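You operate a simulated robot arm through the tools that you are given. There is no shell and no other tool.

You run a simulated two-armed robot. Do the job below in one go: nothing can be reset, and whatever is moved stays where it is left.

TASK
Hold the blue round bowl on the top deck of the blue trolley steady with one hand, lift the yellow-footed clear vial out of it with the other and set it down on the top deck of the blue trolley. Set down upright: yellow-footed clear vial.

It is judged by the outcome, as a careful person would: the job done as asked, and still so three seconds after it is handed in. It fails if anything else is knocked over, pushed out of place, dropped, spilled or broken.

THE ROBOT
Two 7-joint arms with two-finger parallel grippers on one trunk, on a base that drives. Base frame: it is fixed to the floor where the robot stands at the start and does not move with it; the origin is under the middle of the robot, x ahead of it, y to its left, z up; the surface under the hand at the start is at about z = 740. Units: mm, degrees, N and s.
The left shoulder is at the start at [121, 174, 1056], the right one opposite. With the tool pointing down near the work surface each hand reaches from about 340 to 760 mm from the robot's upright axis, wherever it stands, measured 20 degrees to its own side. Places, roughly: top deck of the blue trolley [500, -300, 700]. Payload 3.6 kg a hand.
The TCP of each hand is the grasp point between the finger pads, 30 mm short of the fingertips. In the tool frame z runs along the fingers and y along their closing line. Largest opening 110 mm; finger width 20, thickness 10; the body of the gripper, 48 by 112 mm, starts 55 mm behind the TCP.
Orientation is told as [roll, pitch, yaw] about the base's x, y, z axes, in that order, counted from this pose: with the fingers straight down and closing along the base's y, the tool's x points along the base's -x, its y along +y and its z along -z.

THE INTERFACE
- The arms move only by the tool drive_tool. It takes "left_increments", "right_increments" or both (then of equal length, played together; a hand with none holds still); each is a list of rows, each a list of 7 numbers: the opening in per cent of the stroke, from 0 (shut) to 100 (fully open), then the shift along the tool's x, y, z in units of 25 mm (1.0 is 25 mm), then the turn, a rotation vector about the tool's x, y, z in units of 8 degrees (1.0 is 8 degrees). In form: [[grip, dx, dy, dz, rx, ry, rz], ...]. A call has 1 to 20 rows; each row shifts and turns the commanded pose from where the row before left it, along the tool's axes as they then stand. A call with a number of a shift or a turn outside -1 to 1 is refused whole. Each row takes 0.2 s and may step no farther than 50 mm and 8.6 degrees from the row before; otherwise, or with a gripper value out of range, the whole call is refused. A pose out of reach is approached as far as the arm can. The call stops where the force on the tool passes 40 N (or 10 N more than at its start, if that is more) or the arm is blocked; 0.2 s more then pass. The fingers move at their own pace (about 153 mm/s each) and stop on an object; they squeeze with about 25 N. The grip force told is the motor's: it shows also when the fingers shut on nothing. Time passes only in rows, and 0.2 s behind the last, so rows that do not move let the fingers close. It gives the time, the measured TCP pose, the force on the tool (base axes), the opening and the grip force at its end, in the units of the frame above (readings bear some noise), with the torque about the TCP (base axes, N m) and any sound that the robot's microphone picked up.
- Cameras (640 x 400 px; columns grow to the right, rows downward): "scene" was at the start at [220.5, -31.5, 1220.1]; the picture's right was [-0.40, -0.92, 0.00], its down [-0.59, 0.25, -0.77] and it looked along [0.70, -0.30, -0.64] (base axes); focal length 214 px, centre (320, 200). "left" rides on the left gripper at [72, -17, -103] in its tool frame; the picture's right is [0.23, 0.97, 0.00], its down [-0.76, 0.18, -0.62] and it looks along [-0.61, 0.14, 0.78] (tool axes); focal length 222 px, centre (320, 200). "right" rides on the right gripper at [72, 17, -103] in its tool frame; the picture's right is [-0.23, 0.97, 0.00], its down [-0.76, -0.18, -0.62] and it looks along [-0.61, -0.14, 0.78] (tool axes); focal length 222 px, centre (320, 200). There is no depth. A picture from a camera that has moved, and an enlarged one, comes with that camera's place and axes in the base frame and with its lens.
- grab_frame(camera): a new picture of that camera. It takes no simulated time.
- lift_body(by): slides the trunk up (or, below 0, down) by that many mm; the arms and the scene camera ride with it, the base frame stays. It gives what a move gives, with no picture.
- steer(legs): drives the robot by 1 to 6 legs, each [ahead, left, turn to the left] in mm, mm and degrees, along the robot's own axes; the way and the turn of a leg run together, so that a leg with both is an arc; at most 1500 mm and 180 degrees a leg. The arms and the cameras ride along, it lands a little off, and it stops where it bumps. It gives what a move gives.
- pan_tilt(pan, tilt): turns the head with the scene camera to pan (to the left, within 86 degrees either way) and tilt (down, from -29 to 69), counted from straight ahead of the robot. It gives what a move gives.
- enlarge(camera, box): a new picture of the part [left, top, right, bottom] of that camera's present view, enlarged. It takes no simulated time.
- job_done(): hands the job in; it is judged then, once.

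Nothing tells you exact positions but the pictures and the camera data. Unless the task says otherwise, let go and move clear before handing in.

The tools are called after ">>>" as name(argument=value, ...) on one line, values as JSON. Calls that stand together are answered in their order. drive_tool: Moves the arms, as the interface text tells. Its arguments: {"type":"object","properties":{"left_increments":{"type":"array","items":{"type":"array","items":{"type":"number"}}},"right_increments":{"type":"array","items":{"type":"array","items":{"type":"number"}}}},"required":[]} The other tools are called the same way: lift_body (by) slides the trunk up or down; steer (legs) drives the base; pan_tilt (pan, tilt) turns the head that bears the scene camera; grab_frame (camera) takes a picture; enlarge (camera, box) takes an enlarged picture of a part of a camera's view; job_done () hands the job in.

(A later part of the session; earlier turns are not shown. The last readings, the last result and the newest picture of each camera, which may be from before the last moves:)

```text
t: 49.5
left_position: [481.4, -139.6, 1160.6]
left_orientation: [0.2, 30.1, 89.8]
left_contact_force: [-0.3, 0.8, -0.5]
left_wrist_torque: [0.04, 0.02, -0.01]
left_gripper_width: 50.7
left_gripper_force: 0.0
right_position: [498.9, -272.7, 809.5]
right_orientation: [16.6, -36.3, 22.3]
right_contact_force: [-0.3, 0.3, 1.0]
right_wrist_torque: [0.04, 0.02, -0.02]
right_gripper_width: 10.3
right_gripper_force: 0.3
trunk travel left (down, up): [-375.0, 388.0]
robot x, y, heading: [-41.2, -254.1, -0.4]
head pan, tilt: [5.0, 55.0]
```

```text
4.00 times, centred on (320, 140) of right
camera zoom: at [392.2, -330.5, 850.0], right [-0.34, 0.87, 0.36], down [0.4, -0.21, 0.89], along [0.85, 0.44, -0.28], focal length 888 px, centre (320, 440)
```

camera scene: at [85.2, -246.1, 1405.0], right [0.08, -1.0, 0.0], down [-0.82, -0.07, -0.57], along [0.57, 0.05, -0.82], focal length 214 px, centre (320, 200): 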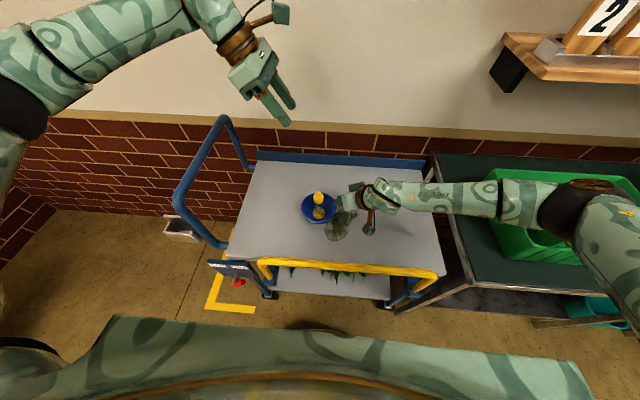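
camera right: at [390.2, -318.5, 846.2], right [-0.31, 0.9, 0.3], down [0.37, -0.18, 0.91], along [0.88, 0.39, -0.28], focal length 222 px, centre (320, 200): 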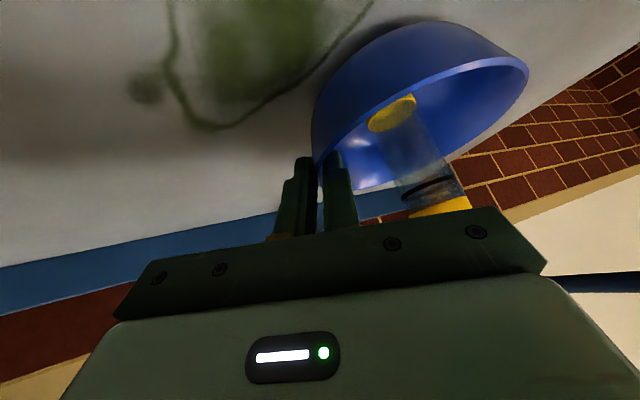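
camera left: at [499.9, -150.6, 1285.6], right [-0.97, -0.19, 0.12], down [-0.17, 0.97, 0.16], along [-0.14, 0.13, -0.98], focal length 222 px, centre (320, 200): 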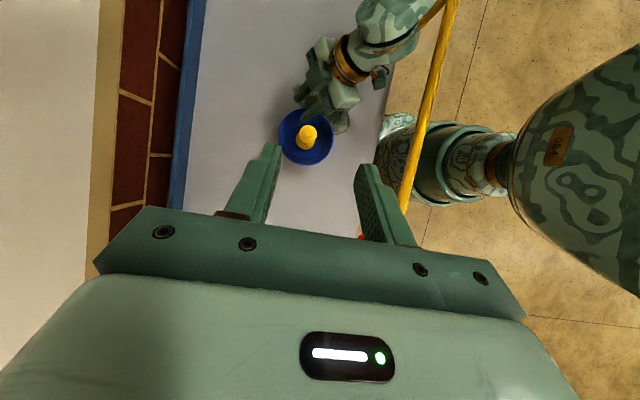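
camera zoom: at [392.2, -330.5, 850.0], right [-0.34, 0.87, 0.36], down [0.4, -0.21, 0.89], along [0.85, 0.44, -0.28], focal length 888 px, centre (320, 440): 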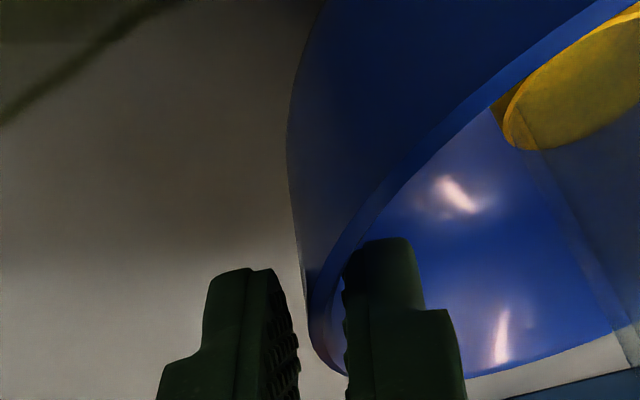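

A very light touch on the inner side and about 1.5 mm left outside. I'll shift 0.8 mm inward and close fully.

>>> drive_tool(right_increments=[[9, 0, 0.032, 0, 0, 0, 0], [7, 0, 0, 0, 0, 0, 0], [5, 0, 0, 0, 0, 0, 0], [2, 0, 0, 0, 0, 0, 0], [0, 0, 0, 0, 0, 0, 0], [0, 0, 0, 0, 0, 0, 0]])

>>> enlarge(camera="right", box=[270, 90, 370, 190])

>>> enlarge(camera="scene", box=[290, 180, 360, 235])

>>> enlarge(camera="left", box=[270, 80, 350, 170])

```text
t: 50.9
left_position: [481.4, -138.7, 1161.3]
left_orientation: [0.2, 29.9, 90.0]
left_contact_force: [0.4, 0.4, -0.5]
left_wrist_torque: [-0.02, 0.0, 0.0]
left_gripper_width: 50.3
left_gripper_force: 0.0
right_position: [498.3, -271.5, 810.0]
right_orientation: [16.5, -36.3, 22.3]
right_contact_force: [0.8, 2.4, 3.8]
right_wrist_torque: [0.18, 0.12, -0.14]
right_gripper_width: 5.1
right_gripper_force: 25.0
trunk travel left (down, up): [-375.0, 388.0]
robot x, y, heading: [-38.1, -251.5, -0.2]
head pan, tilt: [5.0, 55.0]
```

```text
4.00 times, centred on (320, 140) of right
camera zoom: at [391.6, -329.5, 850.3], right [-0.34, 0.87, 0.36], down [0.4, -0.21, 0.89], along [0.85, 0.44, -0.28], focal length 888 px, centre (320, 440)
```

zoom: 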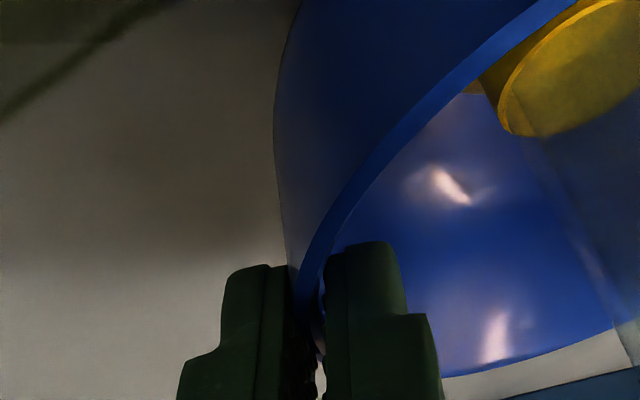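

```text
7.27 times, centred on (325, 208) of scene
camera zoom: at [84.9, -245.8, 1405.1], right [0.08, -1.0, 0.0], down [-0.82, -0.07, -0.57], along [0.57, 0.05, -0.82], focal length 1560 px, centre (284, 146)
```

zoom: 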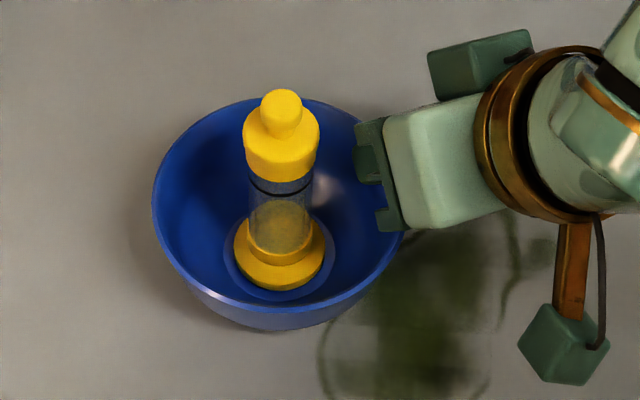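

```text
4.44 times, centred on (310, 125) of left
camera zoom: at [499.9, -150.0, 1285.6], right [-0.97, -0.19, 0.12], down [-0.17, 0.97, 0.16], along [-0.14, 0.13, -0.98], focal length 987 px, centre (364, 533)
```

zoom: 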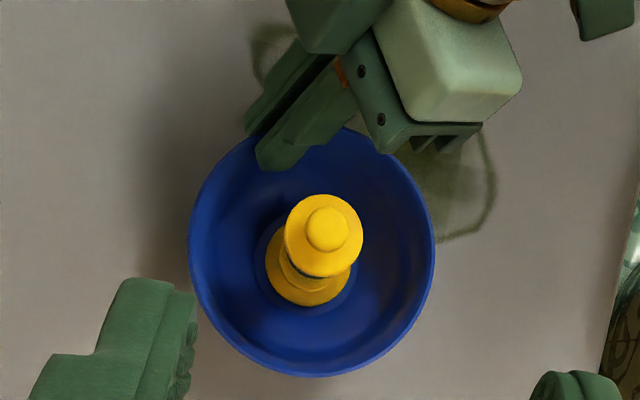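

The bowl is gripped again at 25 N. It shifted about 5 mm in the process and the vial is still upright, now near [480, -212] by the left camera. Next I'll lower the left hand straight down to its approach point, 140 mm back along the fingers.

>>> drive_tool(left_increments=[[46, -0.487, 0.005, 0.8735, 0, 0, 0], [46, -0.487, 0.005, 0.8735, 0, 0, 0], [46, -0.487, 0.005, 0.8735, 0, 0, 0], [46, -0.487, 0.005, 0.8735, 0, 0, 0], [46, -0.487, 0.005, 0.8735, 0, 0, 0], [46, -0.487, 0.005, 0.8735, 0, 0, 0], [46, -0.487, 0.005, 0.8735, 0, 0, 0], [46, -0.487, 0.005, 0.8735, 0, 0, 0]])

>>> grab_frame(camera="scene")

>>> grab_frame(camera="left")

>>> enlarge(camera="left", box=[220, 60, 420, 200])

```text
t: 52.6
left_position: [479.6, -140.9, 958.2]
left_orientation: [0.2, 30.1, 89.9]
left_contact_force: [0.1, -0.2, -0.4]
left_wrist_torque: [0.06, 0.0, -0.01]
left_gripper_width: 50.8
left_gripper_force: 0.2
right_position: [498.3, -271.3, 808.9]
right_orientation: [16.4, -36.3, 22.4]
right_contact_force: [1.2, 1.6, 5.7]
right_wrist_torque: [0.12, 0.17, -0.1]
right_gripper_width: 4.3
right_gripper_force: 24.4
trunk travel left (down, up): [-375.0, 388.0]
robot x, y, heading: [-38.8, -259.5, -0.2]
head pan, tilt: [5.0, 55.0]
```

```text
taken
camera scene: at [84.7, -246.0, 1405.1], right [0.08, -1.0, 0.0], down [-0.82, -0.07, -0.57], along [0.57, 0.05, -0.82], focal length 214 px, centre (320, 200)
```

scene: 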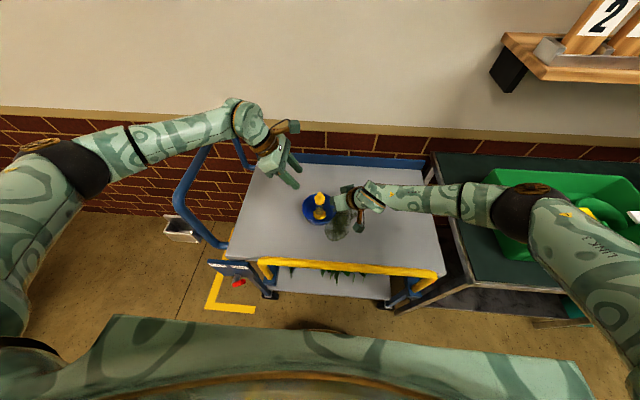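

```text
taken
camera left: at [497.8, -151.6, 1083.7], right [-0.97, -0.19, 0.12], down [-0.17, 0.97, 0.16], along [-0.14, 0.13, -0.98], focal length 222 px, centre (320, 200)
```

left: 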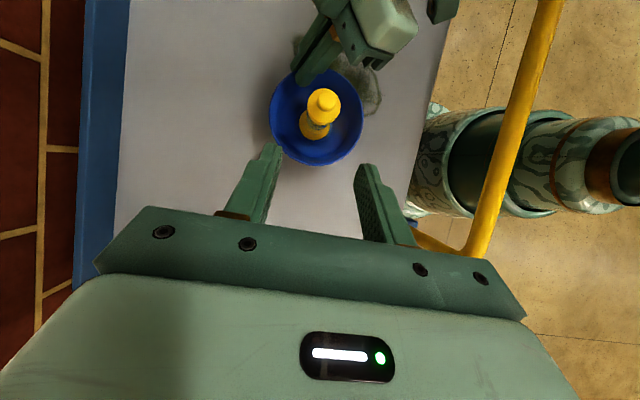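

```text
2.86 times, centred on (320, 130) of left
camera zoom: at [497.8, -151.6, 1083.7], right [-0.97, -0.19, 0.12], down [-0.17, 0.97, 0.16], along [-0.14, 0.13, -0.98], focal length 635 px, centre (320, 400)
```

zoom: 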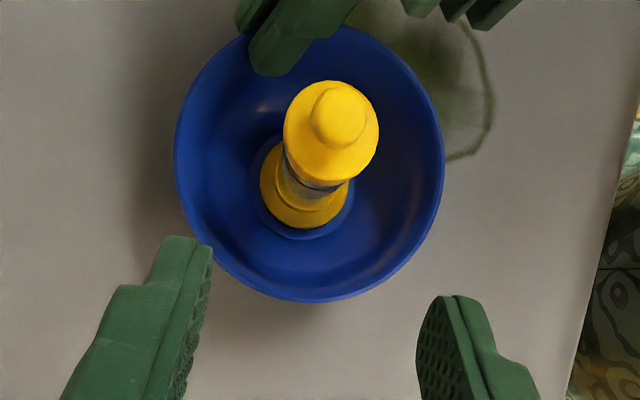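

The left hand is above the vial and the grip on the bowl holds. From the left camera the vial seems to lean about 2° toward the right hand, so the pinch may have tipped the bowl slightly. I'll look closely before going on.

>>> enlarge(camera="scene", box=[295, 180, 360, 235])

>>> enlarge(camera="right", box=[280, 10, 520, 200])

```text
7.27 times, centred on (328, 208) of scene
camera zoom: at [84.7, -246.0, 1405.1], right [0.08, -1.0, 0.0], down [-0.82, -0.07, -0.57], along [0.57, 0.05, -0.82], focal length 1560 px, centre (266, 146)
```

zoom: 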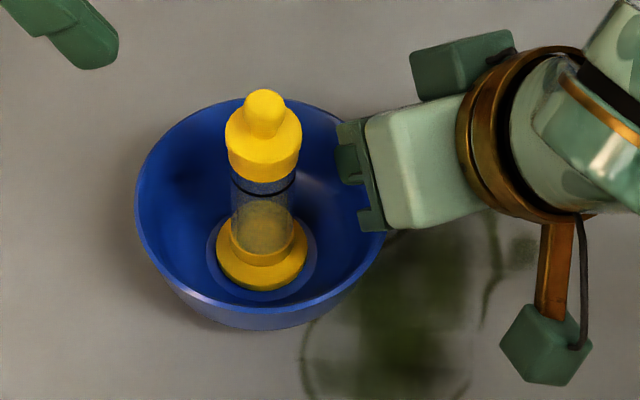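

```text
2.11 times, centred on (400, 105) of right
camera zoom: at [391.5, -329.8, 850.2], right [-0.34, 0.87, 0.36], down [0.4, -0.21, 0.89], along [0.85, 0.44, -0.28], focal length 468 px, centre (152, 400)
```

zoom: 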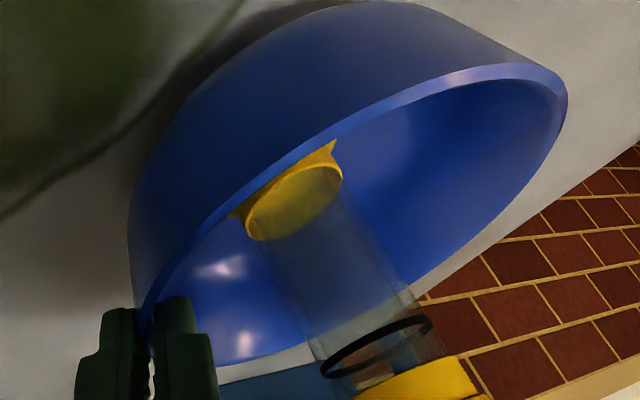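

The lean is only about 1°, so I'll leave the bowl as it is. In the left tool frame the middle of the cap sits at about (4.5, 1.3, 137) mm. I'll correct sideways and advance 90 mm along the fingers, then check.

>>> drive_tool(left_increments=[[46, 0.17, 0.05, 0.6, 0, 0, 0], [46, 0, 0, 0.75, 0, 0, 0], [46, 0, 0, 0.75, 0, 0, 0], [46, 0, 0, 0.75, 0, 0, 0], [46, 0, 0, 0.75, 0, 0, 0], [46, 0, 0, 0, 0, 0, 0]])

>>> enlarge(camera="left", box=[220, 60, 420, 200])

>>> enlarge(camera="scene", box=[265, 150, 385, 240])

```text
t: 54.0
left_position: [479.5, -190.5, 884.9]
left_orientation: [0.2, 30.0, 89.9]
left_contact_force: [0.3, -0.8, -0.3]
left_wrist_torque: [-0.02, 0.01, 0.02]
left_gripper_width: 50.3
left_gripper_force: 0.0
right_position: [499.6, -272.1, 809.3]
right_orientation: [16.3, -36.3, 22.3]
right_contact_force: [2.3, 1.7, 7.5]
right_wrist_torque: [0.14, 0.16, -0.12]
right_gripper_width: 4.5
right_gripper_force: 25.8
trunk travel left (down, up): [-375.0, 388.0]
robot x, y, heading: [-42.9, -258.3, -0.4]
head pan, tilt: [5.0, 55.0]
```

```text
2.86 times, centred on (320, 130) of left
camera zoom: at [498.9, -201.0, 1009.7], right [-0.97, -0.19, 0.12], down [-0.17, 0.97, 0.16], along [-0.14, 0.13, -0.98], focal length 635 px, centre (320, 400)
```

zoom: 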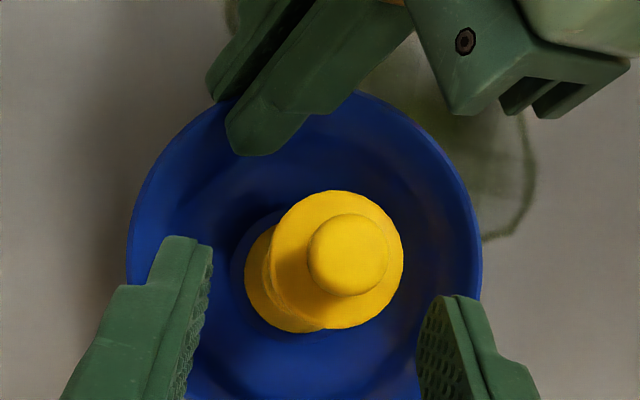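

```text
4.44 times, centred on (325, 195) of scene
camera zoom: at [84.6, -246.0, 1405.1], right [0.08, -1.0, 0.0], down [-0.82, -0.07, -0.57], along [0.57, 0.05, -0.82], focal length 953 px, centre (298, 222)
```

zoom: 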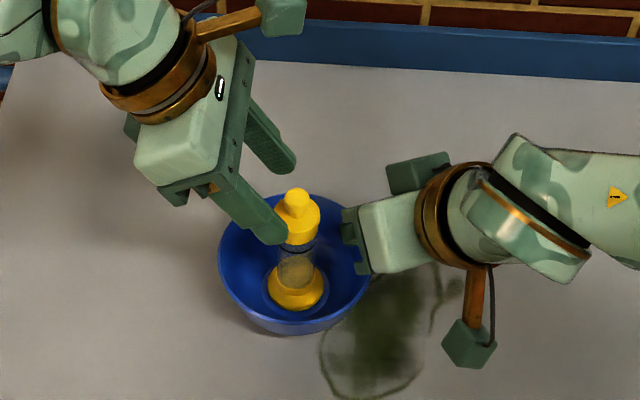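

The vial stands between the left fingers, about 2.7 mm off along the closing line. I'll correct that and advance the last 47 mm so the pads straddle the cap.

>>> drive_tool(left_increments=[[46, 0, 0.108, 0, 0, 0, 0], [46, 0, 0, 0.5, 0, 0, 0], [46, 0, 0, 0.5, 0, 0, 0], [46, 0, 0, 0.5, 0, 0, 0], [46, 0, 0, 0.38, 0, 0, 0], [46, 0, 0, 0, 0, 0, 0]])

>>> enlarge(camera="left", box=[220, 80, 420, 220])

>>> enlarge(camera="scene", box=[285, 165, 365, 225])

>>> enlarge(camera="right", box=[280, 10, 520, 200])

```text
t: 55.5
left_position: [475.7, -213.5, 844.8]
left_orientation: [0.1, 30.0, 89.8]
left_contact_force: [-0.1, 0.5, -0.6]
left_wrist_torque: [0.03, 0.01, 0.03]
left_gripper_width: 50.5
left_gripper_force: 0.1
right_position: [498.6, -272.1, 807.7]
right_orientation: [16.5, -36.3, 22.3]
right_contact_force: [1.6, 0.3, 6.5]
right_wrist_torque: [0.11, 0.17, -0.06]
right_gripper_width: 4.5
right_gripper_force: 25.0
trunk travel left (down, up): [-375.0, 388.0]
robot x, y, heading: [-38.9, -255.8, -0.1]
head pan, tilt: [5.0, 55.0]
```

```text
2.86 times, centred on (320, 150) of left
camera zoom: at [494.6, -224.2, 969.4], right [-0.97, -0.19, 0.12], down [-0.17, 0.97, 0.16], along [-0.14, 0.13, -0.98], focal length 635 px, centre (320, 343)
```

zoom: 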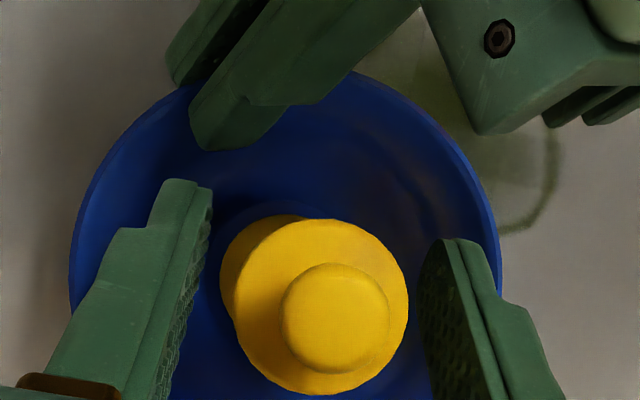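

```text
6.67 times, centred on (325, 195) of scene
camera zoom: at [84.6, -246.0, 1405.1], right [0.08, -1.0, 0.0], down [-0.82, -0.07, -0.57], along [0.57, 0.05, -0.82], focal length 1430 px, centre (287, 233)
```

zoom: 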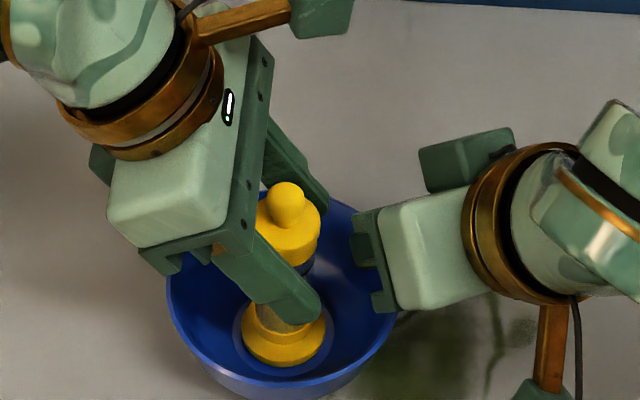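

```text
2.11 times, centred on (400, 105) of right
camera zoom: at [391.4, -329.8, 850.2], right [-0.34, 0.87, 0.36], down [0.4, -0.21, 0.89], along [0.85, 0.44, -0.28], focal length 468 px, centre (152, 400)
```

zoom: 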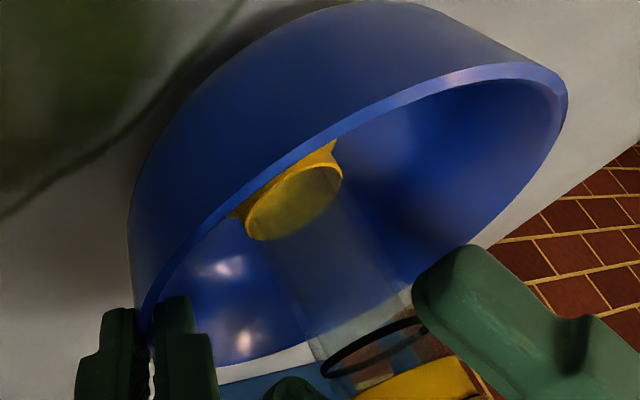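

The cap sits centred between the left pads, with the hand at z 845 and the cap at 832–852. The bowl hasn't moved. I'll close the left fingers gently onto the cap.

>>> drive_tool(left_increments=[[40, 0, 0, 0, 0, 0, 0], [36, 0, 0, 0, 0, 0, 0], [33, 0, 0, 0, 0, 0, 0], [30, 0, 0, 0, 0, 0, 0], [26, 0, 0, 0, 0, 0, 0], [20, 0, 0, 0, 0, 0, 0], [20, 0, 0, 0, 0, 0, 0]])

>>> enlarge(camera="left", box=[220, 80, 420, 220])

>>> enlarge(camera="right", box=[280, 10, 520, 200])

```text
t: 57.0
left_position: [476.1, -213.1, 844.2]
left_orientation: [0.1, 30.0, 89.9]
left_contact_force: [0.2, -1.0, 0.4]
left_wrist_torque: [0.01, -0.19, -0.03]
left_gripper_width: 30.5
left_gripper_force: 24.9
right_position: [498.2, -271.9, 810.6]
right_orientation: [16.5, -36.3, 22.3]
right_contact_force: [0.6, 1.3, 4.7]
right_wrist_torque: [0.04, 0.24, 0.02]
right_gripper_width: 4.6
right_gripper_force: 25.6
trunk travel left (down, up): [-375.0, 388.0]
robot x, y, heading: [-43.0, -253.9, -0.1]
head pan, tilt: [5.0, 55.0]
heard: snap
```

```text
2.86 times, centred on (320, 150) of left
camera zoom: at [494.7, -224.2, 969.5], right [-0.97, -0.19, 0.12], down [-0.17, 0.97, 0.16], along [-0.14, 0.13, -0.98], focal length 635 px, centre (320, 343)
```

zoom: 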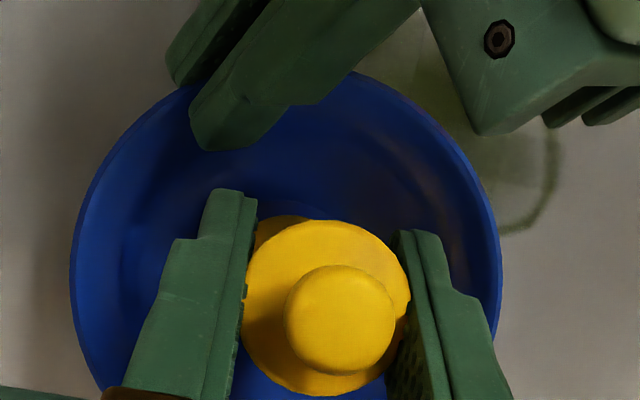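

```text
2.11 times, centred on (400, 105) of right
camera zoom: at [391.4, -329.9, 850.1], right [-0.34, 0.87, 0.36], down [0.4, -0.21, 0.89], along [0.85, 0.44, -0.28], focal length 468 px, centre (152, 400)
```

zoom: 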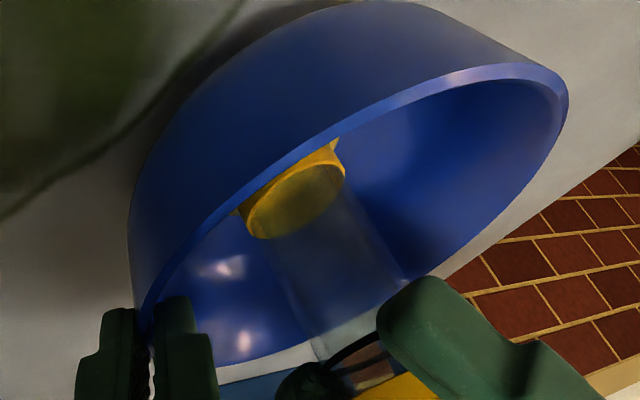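

The microphone picked up a snap as the fingers closed, and the grip width reads 30.5 mm. Before lifting anything, I'll inspect the vial and bowl closely from every camera.

>>> enlarge(camera="left", box=[270, 120, 370, 200])

>>> enlarge(camera="scene", box=[308, 180, 348, 225])

>>> enlarge(camera="right", box=[380, 60, 500, 200])

>>> grab_frame(camera="scene")

```text
5.00 times, centred on (320, 160) of left
camera zoom: at [494.7, -224.2, 969.5], right [-0.97, -0.19, 0.12], down [-0.17, 0.97, 0.16], along [-0.14, 0.13, -0.98], focal length 1111 px, centre (320, 400)
```

zoom: 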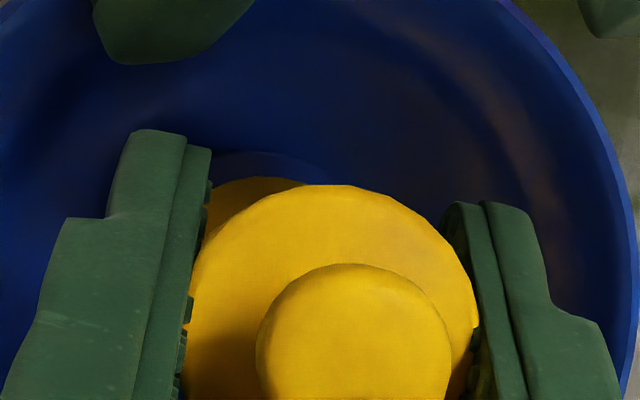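

```text
8.89 times, centred on (328, 202) of scene
camera zoom: at [84.7, -246.1, 1405.1], right [0.08, -1.0, 0.0], down [-0.82, -0.07, -0.57], along [0.57, 0.05, -0.82], focal length 1906 px, centre (249, 178)
```

zoom: 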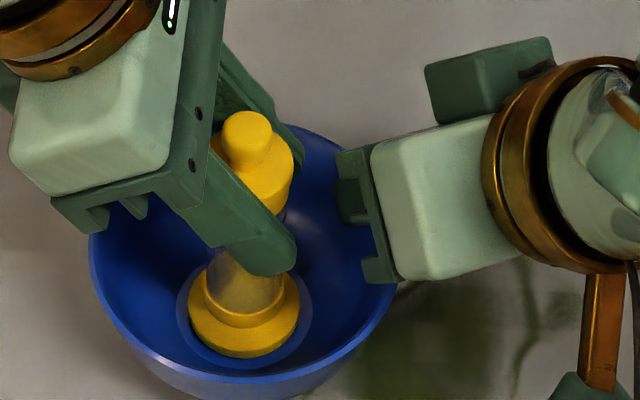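

```text
2.86 times, centred on (440, 130) of right
camera zoom: at [391.4, -329.9, 850.1], right [-0.34, 0.87, 0.36], down [0.4, -0.21, 0.89], along [0.85, 0.44, -0.28], focal length 635 px, centre (-23, 400)
```

zoom: 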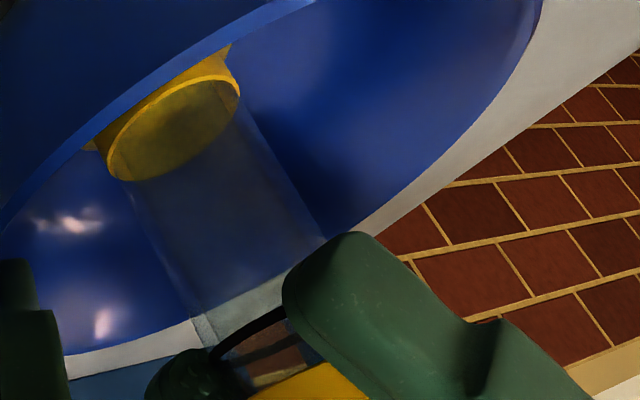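

```text
taken
camera scene: at [84.7, -246.1, 1405.1], right [0.08, -1.0, 0.0], down [-0.82, -0.07, -0.57], along [0.57, 0.05, -0.82], focal length 214 px, centre (320, 200)
```

scene: 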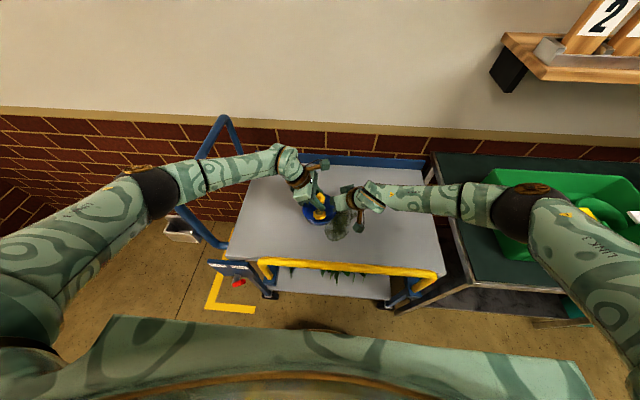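

Nothing looks damaged: cap, glass, ring and foot are whole, and both grips hold at 25 N. I'll lift very slowly by 10 mm first and watch the forces and the bowl.

>>> drive_tool(left_increments=[[15, 0, 0, 0, 0, 0, 0], [15, 0.05, 0, -0.0866, 0, 0, 0], [15, 0.05, 0, -0.0866, 0, 0, 0], [15, 0.05, 0, -0.0866, 0, 0, 0], [15, 0.05, 0, -0.0866, 0, 0, 0]])

>>> enlarge(camera="scene", box=[308, 180, 348, 225])

>>> enlarge(camera="right", box=[280, 10, 520, 200])

```text
t: 58.2
left_position: [477.1, -213.1, 853.9]
left_orientation: [0.3, 30.0, 89.9]
left_contact_force: [-0.3, -0.4, -2.9]
left_wrist_torque: [0.0, -0.01, 0.03]
left_gripper_width: 30.6
left_gripper_force: 24.6
right_position: [498.3, -272.1, 808.5]
right_orientation: [16.5, -36.2, 22.3]
right_contact_force: [0.3, 1.4, 4.4]
right_wrist_torque: [0.17, 0.17, -0.01]
right_gripper_width: 4.2
right_gripper_force: 24.6
trunk travel left (down, up): [-375.0, 388.0]
robot x, y, heading: [-43.7, -255.1, -0.1]
head pan, tilt: [5.0, 55.0]
```

```text
8.89 times, centred on (328, 202) of scene
camera zoom: at [84.8, -246.1, 1405.0], right [0.08, -1.0, 0.0], down [-0.82, -0.07, -0.57], along [0.57, 0.05, -0.82], focal length 1906 px, centre (249, 178)
```

zoom: 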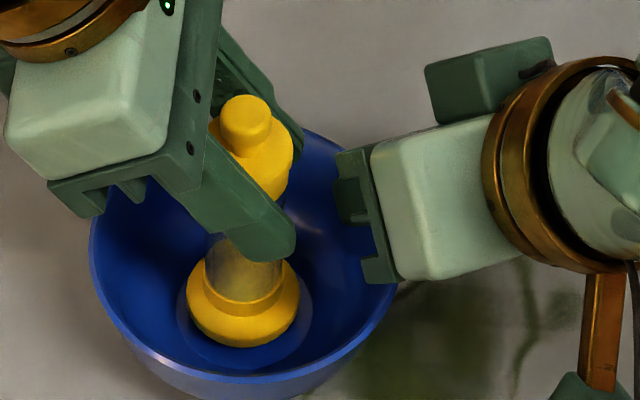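

```text
2.11 times, centred on (400, 105) of right
camera zoom: at [391.5, -329.9, 850.0], right [-0.34, 0.87, 0.36], down [0.4, -0.21, 0.89], along [0.85, 0.44, -0.28], focal length 468 px, centre (152, 400)
```

zoom: 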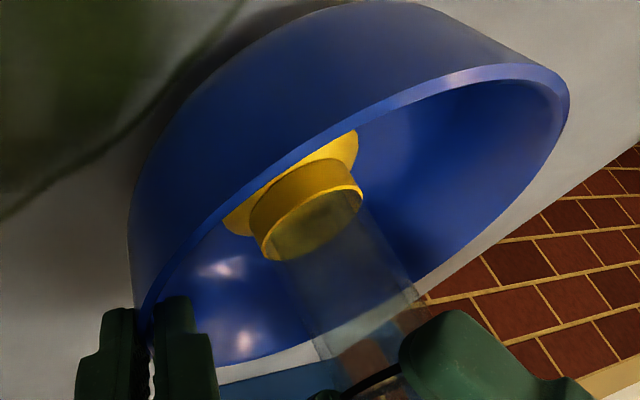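

The whole vial came up cleanly, weighing about 3 N, and the bowl stayed put. I'll keep lifting to 80 mm total, drifting slightly left away from the right gripper.

>>> drive_tool(left_increments=[[15, 0.131, 0, -0.386, 0, 0, 0], [15, 0.131, 0, -0.386, 0, 0, 0], [15, 0.131, 0, -0.386, 0, 0, 0], [15, 0.131, 0, -0.386, 0, 0, 0], [15, 0.131, 0, -0.386, 0, 0, 0], [15, 0.131, 0, -0.386, 0, 0, 0], [15, 0.131, 0, -0.386, 0, 0, 0]])

>>> grab_frame(camera="scene")

>>> enlarge(camera="scene", box=[280, 150, 370, 230])

>>> grab_frame(camera="right")

```text
t: 59.9
left_position: [476.6, -199.1, 925.5]
left_orientation: [0.1, 30.0, 89.9]
left_contact_force: [-0.3, -1.1, -3.4]
left_wrist_torque: [-0.01, 0.0, 0.0]
left_gripper_width: 30.6
left_gripper_force: 24.9
right_position: [498.7, -271.5, 808.2]
right_orientation: [16.4, -36.4, 22.3]
right_contact_force: [-0.6, 0.8, 3.7]
right_wrist_torque: [0.12, 0.17, 0.01]
right_gripper_width: 4.9
right_gripper_force: 25.0
trunk travel left (down, up): [-375.0, 388.0]
robot x, y, heading: [-44.1, -250.7, -0.3]
head pan, tilt: [5.0, 55.0]
```

```text
taken
camera scene: at [84.9, -246.0, 1405.0], right [0.08, -1.0, 0.0], down [-0.82, -0.07, -0.57], along [0.57, 0.05, -0.82], focal length 214 px, centre (320, 200)
```

scene: 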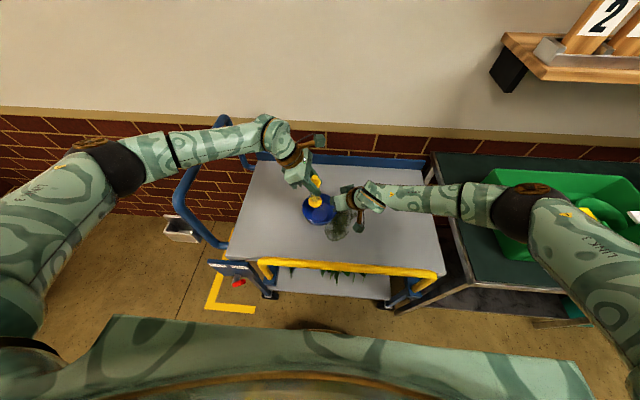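

```text
5.00 times, centred on (325, 190) of scene
camera zoom: at [84.9, -246.0, 1405.0], right [0.08, -1.0, 0.0], down [-0.82, -0.07, -0.57], along [0.57, 0.05, -0.82], focal length 1072 px, centre (295, 250)
```

zoom: 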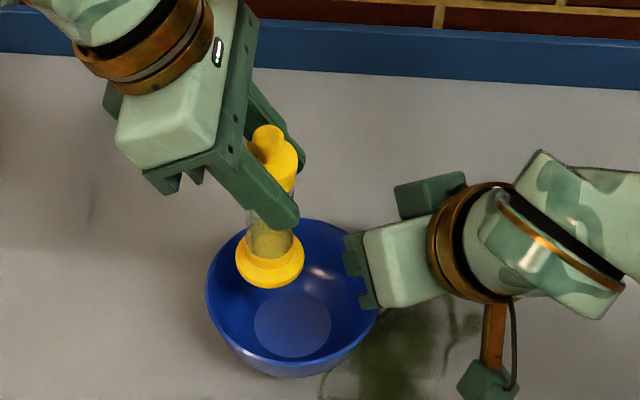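

```text
taken
camera right: at [391.5, -329.8, 850.0], right [-0.34, 0.87, 0.36], down [0.4, -0.21, 0.89], along [0.85, 0.44, -0.28], focal length 222 px, centre (320, 200)
```

right: 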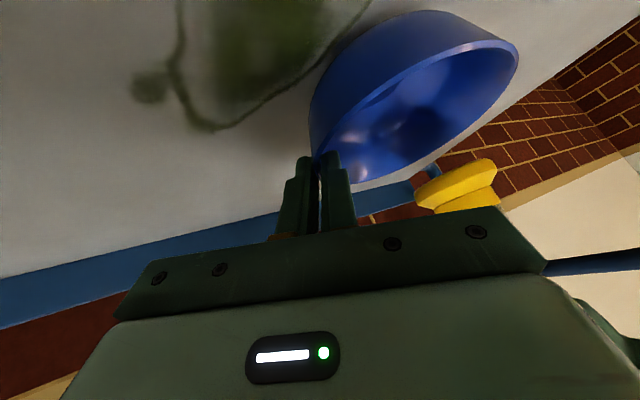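

The vial is clear of the bowl, which is still held upright and empty. The safest place to set it down is on the open deck beyond the bowl, near [591, -200], because moving left would bring the elbow toward the hoop. I'll carry it forward at this height.

>>> drive_tool(left_increments=[[15, 0, -0.767, 0, 0, 0, 0], [15, 0, -0.767, 0, 0, 0, 0], [15, 0, -0.767, 0, 0, 0, 0], [15, 0, -0.767, 0, 0, 0, 0], [15, 0, -0.767, 0, 0, 0, 0], [15, 0, -0.767, 0, 0, 0, 0], [15, 0, 0, 0, 0, 0, 0]])

>>> grab_frame(camera="scene")

>>> enlarge(camera="scene", box=[280, 140, 370, 220])

>>> grab_frame(camera="right")

>>> grab_frame(camera="left")

```text
t: 61.5
left_position: [582.9, -200.7, 928.6]
left_orientation: [0.2, 30.0, 89.9]
left_contact_force: [0.3, 0.5, -4.5]
left_wrist_torque: [0.02, 0.0, 0.0]
left_gripper_width: 30.2
left_gripper_force: 25.0
left hand out of reach, approached as far as the arm can: row 6
right_position: [498.2, -272.4, 809.4]
right_orientation: [16.6, -36.3, 22.2]
right_contact_force: [-2.7, 0.5, 5.0]
right_wrist_torque: [0.08, 0.22, 0.08]
right_gripper_width: 4.5
right_gripper_force: 24.9
trunk travel left (down, up): [-375.0, 388.0]
robot x, y, heading: [-40.5, -252.4, -0.0]
head pan, tilt: [5.0, 55.0]
```

```text
taken
camera scene: at [84.9, -246.3, 1405.0], right [0.08, -1.0, 0.0], down [-0.82, -0.07, -0.57], along [0.57, 0.05, -0.82], focal length 214 px, centre (320, 200)
```

scene: 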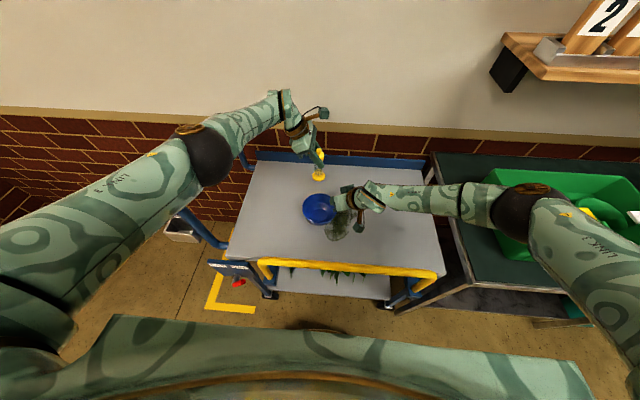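

```text
5.00 times, centred on (325, 180) of scene
camera zoom: at [84.9, -246.3, 1405.0], right [0.08, -1.0, 0.0], down [-0.82, -0.07, -0.57], along [0.57, 0.05, -0.82], focal length 1072 px, centre (295, 300)
```

zoom: 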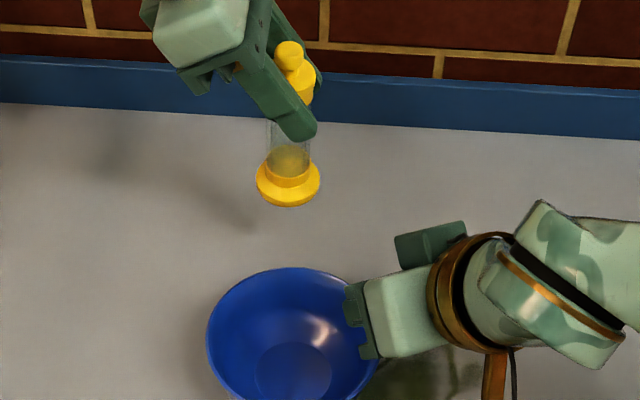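

```text
taken
camera right: at [391.6, -330.2, 850.0], right [-0.34, 0.87, 0.36], down [0.4, -0.21, 0.89], along [0.85, 0.44, -0.28], focal length 222 px, centre (320, 200)
```

right: 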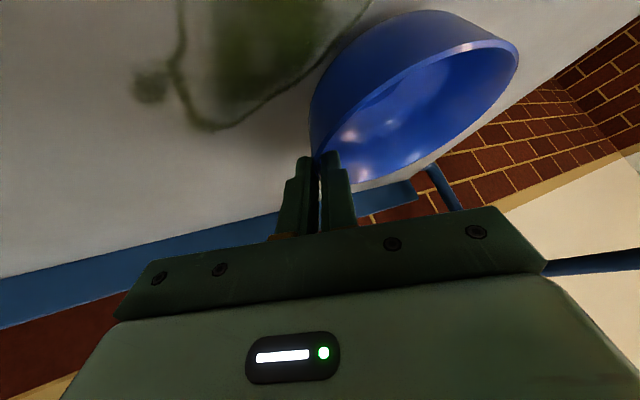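

```text
taken
camera left: at [601.6, -212.4, 1053.7], right [-0.97, -0.19, 0.12], down [-0.17, 0.97, 0.16], along [-0.14, 0.13, -0.98], focal length 222 px, centre (320, 200)
```

left: 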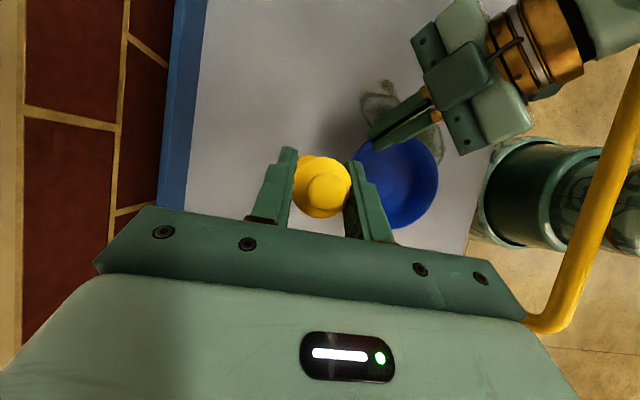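

The vial hangs safely over open deck at about [583, -201], which is as far as the left arm reaches here. Lowering it by arm alone would take it out of reach or bring the elbow over the hoop. With the vial out, I'll release the bowl, retract the right hand, and then lower the trunk to set the vial down. First comes the gentle release.

>>> drive_tool(right_increments=[[5, 0, 0, 0, 0, 0, 0], [8, 0, 0, 0, 0, 0, 0], [12, 0, 0, 0, 0, 0, 0], [18, 0, 0, 0, 0, 0, 0], [24, 0, 0, 0, 0, 0, 0], [28, 0, 0, 0, 0, 0, 0]])

>>> enlarge(camera="right", box=[240, 80, 400, 200])

>>> enlarge(camera="scene", box=[280, 160, 370, 240])

```text
t: 62.9
left_position: [583.5, -202.1, 928.3]
left_orientation: [0.2, 30.0, 89.9]
left_contact_force: [0.5, -0.7, -3.2]
left_wrist_torque: [-0.02, 0.0, -0.02]
left_gripper_width: 30.3
left_gripper_force: 25.2
right_position: [499.3, -272.5, 806.7]
right_orientation: [16.5, -36.3, 22.3]
right_contact_force: [0.6, 0.3, 0.1]
right_wrist_torque: [0.01, 0.01, 0.0]
right_gripper_width: 30.7
right_gripper_force: 0.1
trunk travel left (down, up): [-375.0, 388.0]
robot x, y, heading: [-42.4, -254.4, -0.1]
head pan, tilt: [5.0, 55.0]
```

```text
3.33 times, centred on (320, 140) of right
camera zoom: at [391.9, -330.0, 849.8], right [-0.34, 0.87, 0.36], down [0.4, -0.21, 0.89], along [0.85, 0.44, -0.28], focal length 740 px, centre (320, 400)
```

zoom: 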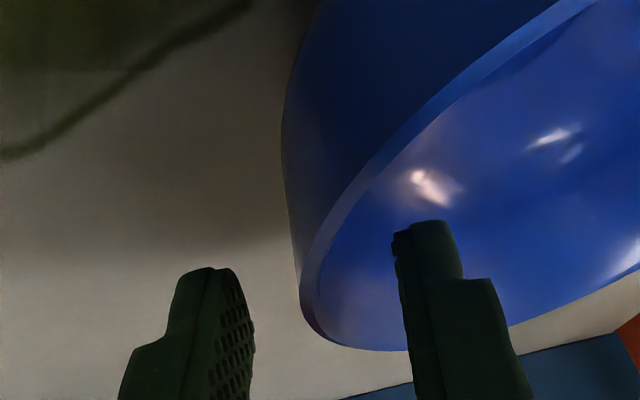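

```text
5.00 times, centred on (325, 200) of scene
camera zoom: at [85.5, -246.2, 1405.0], right [0.08, -1.0, 0.0], down [-0.82, -0.07, -0.57], along [0.57, 0.05, -0.82], focal length 1072 px, centre (295, 200)
```

zoom: 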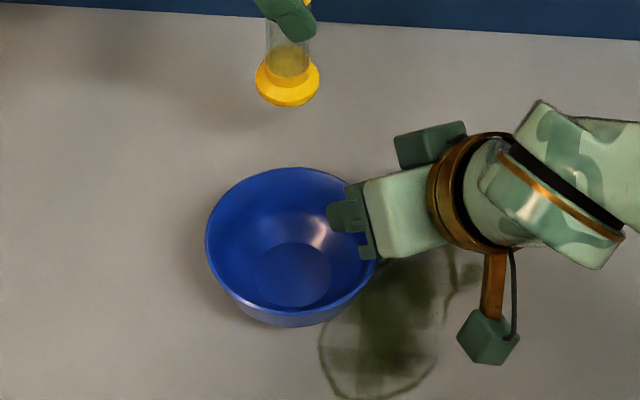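

The bowl stands free on the deck, undisturbed. Now I'll withdraw the right hand along its fingers and then lift it straight up, well clear.

>>> drive_tool(right_increments=[[28, 0, 0, -0.5, 0, 0, 0], [28, 0, 0, -0.8, 0, 0, 0], [28, 0, 0, -0.9, 0, 0, 0], [28, 0, 0, -0.9, 0, 0, 0], [28, -0.593, 0.229, -0.775, 0, 0, 0], [28, -0.593, 0.229, -0.775, 0, 0, 0], [28, -0.593, 0.229, -0.775, 0, 0, 0], [28, -0.593, 0.229, -0.775, 0, 0, 0], [28, -0.593, 0.229, -0.775, 0, 0, 0], [28, -0.593, 0.229, -0.775, 0, 0, 0]])

>>> grab_frame(camera="scene")

>>> grab_frame(camera="right")

```text
t: 65.0
left_position: [584.0, -200.9, 927.9]
left_orientation: [0.3, 30.0, 89.9]
left_contact_force: [1.5, -0.1, -3.8]
left_wrist_torque: [-0.01, 0.01, 0.01]
left_gripper_width: 30.4
left_gripper_force: 24.8
right_position: [464.6, -311.2, 1019.3]
right_orientation: [16.6, -36.3, 22.3]
right_contact_force: [0.4, 0.4, -0.2]
right_wrist_torque: [-0.01, -0.03, -0.02]
right_gripper_width: 31.0
right_gripper_force: 0.1
trunk travel left (down, up): [-375.0, 388.0]
robot x, y, heading: [-43.8, -251.5, -0.2]
head pan, tilt: [5.0, 55.0]
```

```text
taken
camera scene: at [85.2, -246.2, 1405.0], right [0.08, -1.0, 0.0], down [-0.82, -0.07, -0.57], along [0.57, 0.05, -0.82], focal length 214 px, centre (320, 200)
```

scene: 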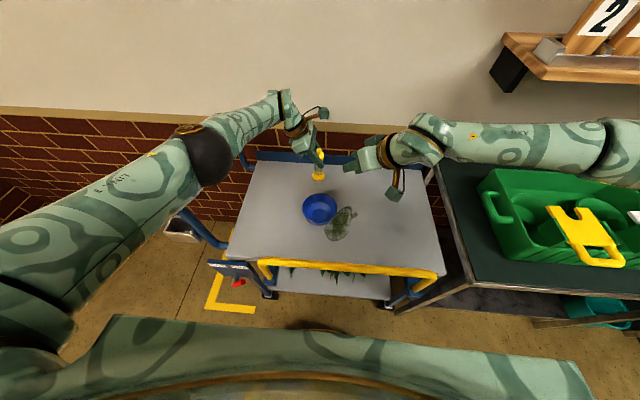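

```text
taken
camera right: at [358.5, -368.6, 1060.7], right [-0.34, 0.87, 0.36], down [0.4, -0.21, 0.89], along [0.85, 0.44, -0.28], focal length 222 px, centre (320, 200)
```

right: 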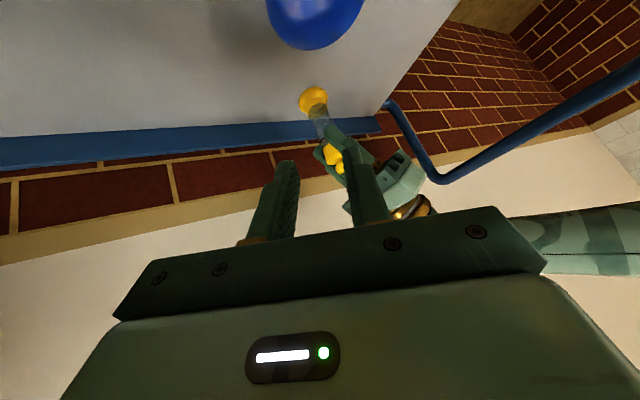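

The right hand is well clear, and its camera can now watch the vial. I'll check how upright the vial hangs in the left hand before lowering.

>>> enlarge(camera="right", box=[280, 70, 370, 190])

>>> enlarge(camera="scene", box=[298, 140, 342, 190])

>>> enlarge(camera="left", box=[260, 120, 380, 230])

```text
3.33 times, centred on (325, 130) of right
camera zoom: at [358.5, -368.6, 1060.7], right [-0.34, 0.87, 0.36], down [0.4, -0.21, 0.89], along [0.85, 0.44, -0.28], focal length 740 px, centre (303, 433)
```

zoom: 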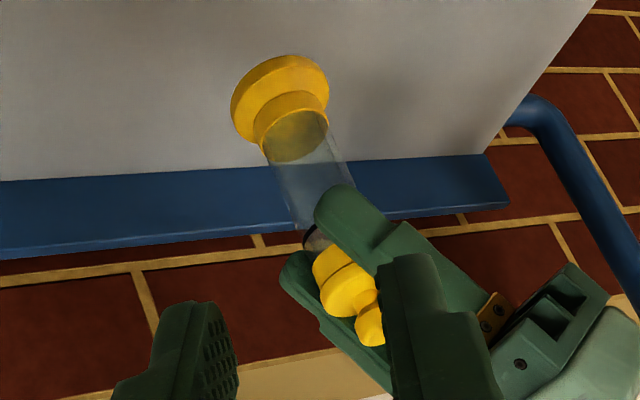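

```text
8.00 times, centred on (320, 165) of scene
camera zoom: at [85.2, -246.2, 1405.0], right [0.08, -1.0, 0.0], down [-0.82, -0.07, -0.57], along [0.57, 0.05, -0.82], focal length 1716 px, centre (320, 480)
```

zoom: 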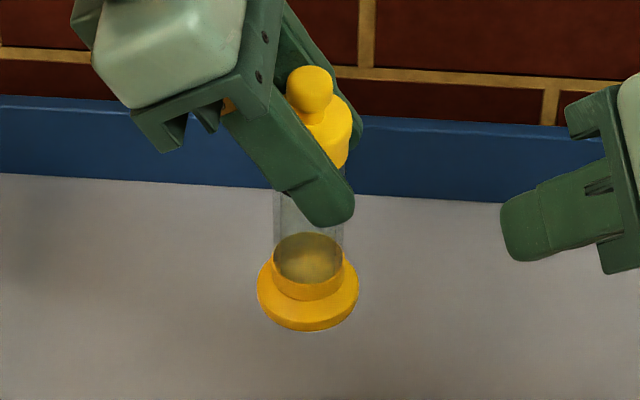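

```text
3.64 times, centred on (320, 175) of left
camera zoom: at [602.0, -212.1, 1053.5], right [-0.97, -0.19, 0.12], down [-0.17, 0.97, 0.16], along [-0.14, 0.13, -0.98], focal length 808 px, centre (320, 291)
```

zoom: 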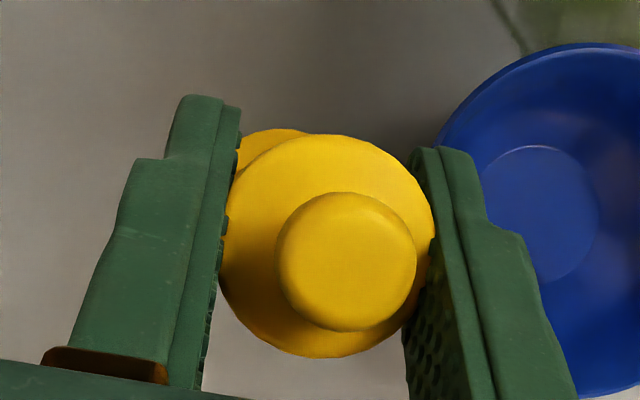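

The vial hangs upright to within about 1°, with its foot bottom near z 826 at [586, -200]. I'll shift it 25 mm left for more room from the bowl, then lower the trunk 70 mm and check.

>>> drive_tool(left_increments=[[15, -0.433, 0, -0.25, 0, 0, 0], [15, -0.433, 0, -0.25, 0, 0, 0], [15, 0, 0, 0, 0, 0, 0]])

>>> lift_body(by=-70)

>>> grab_frame(camera="scene")

>>> enlarge(camera="right", box=[270, 40, 390, 190])

```text
t: 65.8
left_position: [584.8, -177.8, 928.7]
left_orientation: [0.2, 30.1, 89.9]
left_contact_force: [-0.6, -0.2, -3.1]
left_wrist_torque: [-0.02, 0.0, 0.03]
left_gripper_width: 30.6
left_gripper_force: 25.3
right_position: [465.3, -310.7, 1019.7]
right_orientation: [16.6, -36.4, 22.3]
right_contact_force: [0.3, -0.6, -0.4]
right_wrist_torque: [0.0, -0.02, 0.03]
right_gripper_width: 30.8
right_gripper_force: 0.1
trunk travel left (down, up): [-375.0, 388.0]
robot x, y, heading: [-40.0, -254.3, -0.0]
head pan, tilt: [5.0, 55.0]
```

```text
t: 66.9
left_position: [584.0, -177.0, 859.9]
left_orientation: [0.1, 30.0, 89.9]
left_contact_force: [-0.9, 0.9, -4.4]
left_wrist_torque: [0.03, -0.02, 0.02]
left_gripper_width: 30.4
left_gripper_force: 25.0
right_position: [465.8, -309.1, 950.9]
right_orientation: [16.5, -36.4, 22.4]
right_contact_force: [-0.2, 0.7, -0.7]
right_wrist_torque: [0.0, -0.01, -0.01]
right_gripper_width: 30.4
right_gripper_force: 0.1
trunk travel left (down, up): [-305.0, 458.0]
robot x, y, heading: [-38.4, -252.7, -0.2]
head pan, tilt: [5.0, 55.0]
```

```text
taken
camera scene: at [109.9, -246.3, 1334.1], right [0.08, -1.0, 0.0], down [-0.82, -0.07, -0.57], along [0.57, 0.05, -0.82], focal length 214 px, centre (320, 200)
```

scene: 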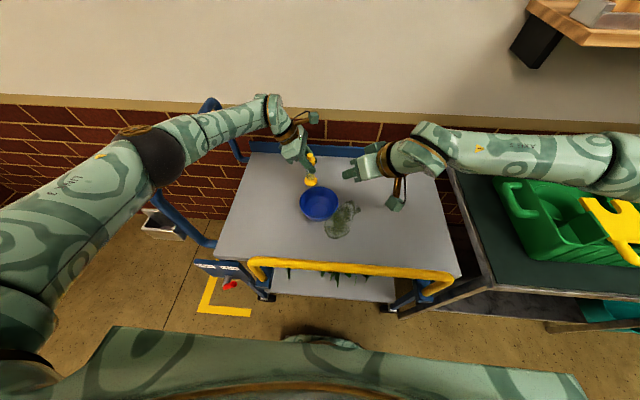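

```text
2.67 times, centred on (330, 115) of right
camera zoom: at [359.1, -367.2, 991.5], right [-0.34, 0.87, 0.36], down [0.4, -0.21, 0.89], along [0.85, 0.44, -0.28], focal length 592 px, centre (293, 427)
```

zoom: 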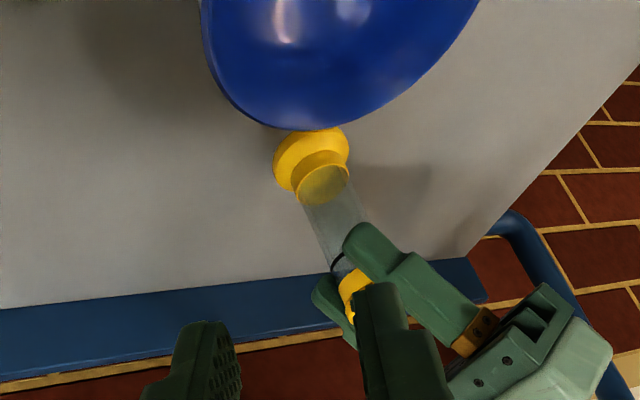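

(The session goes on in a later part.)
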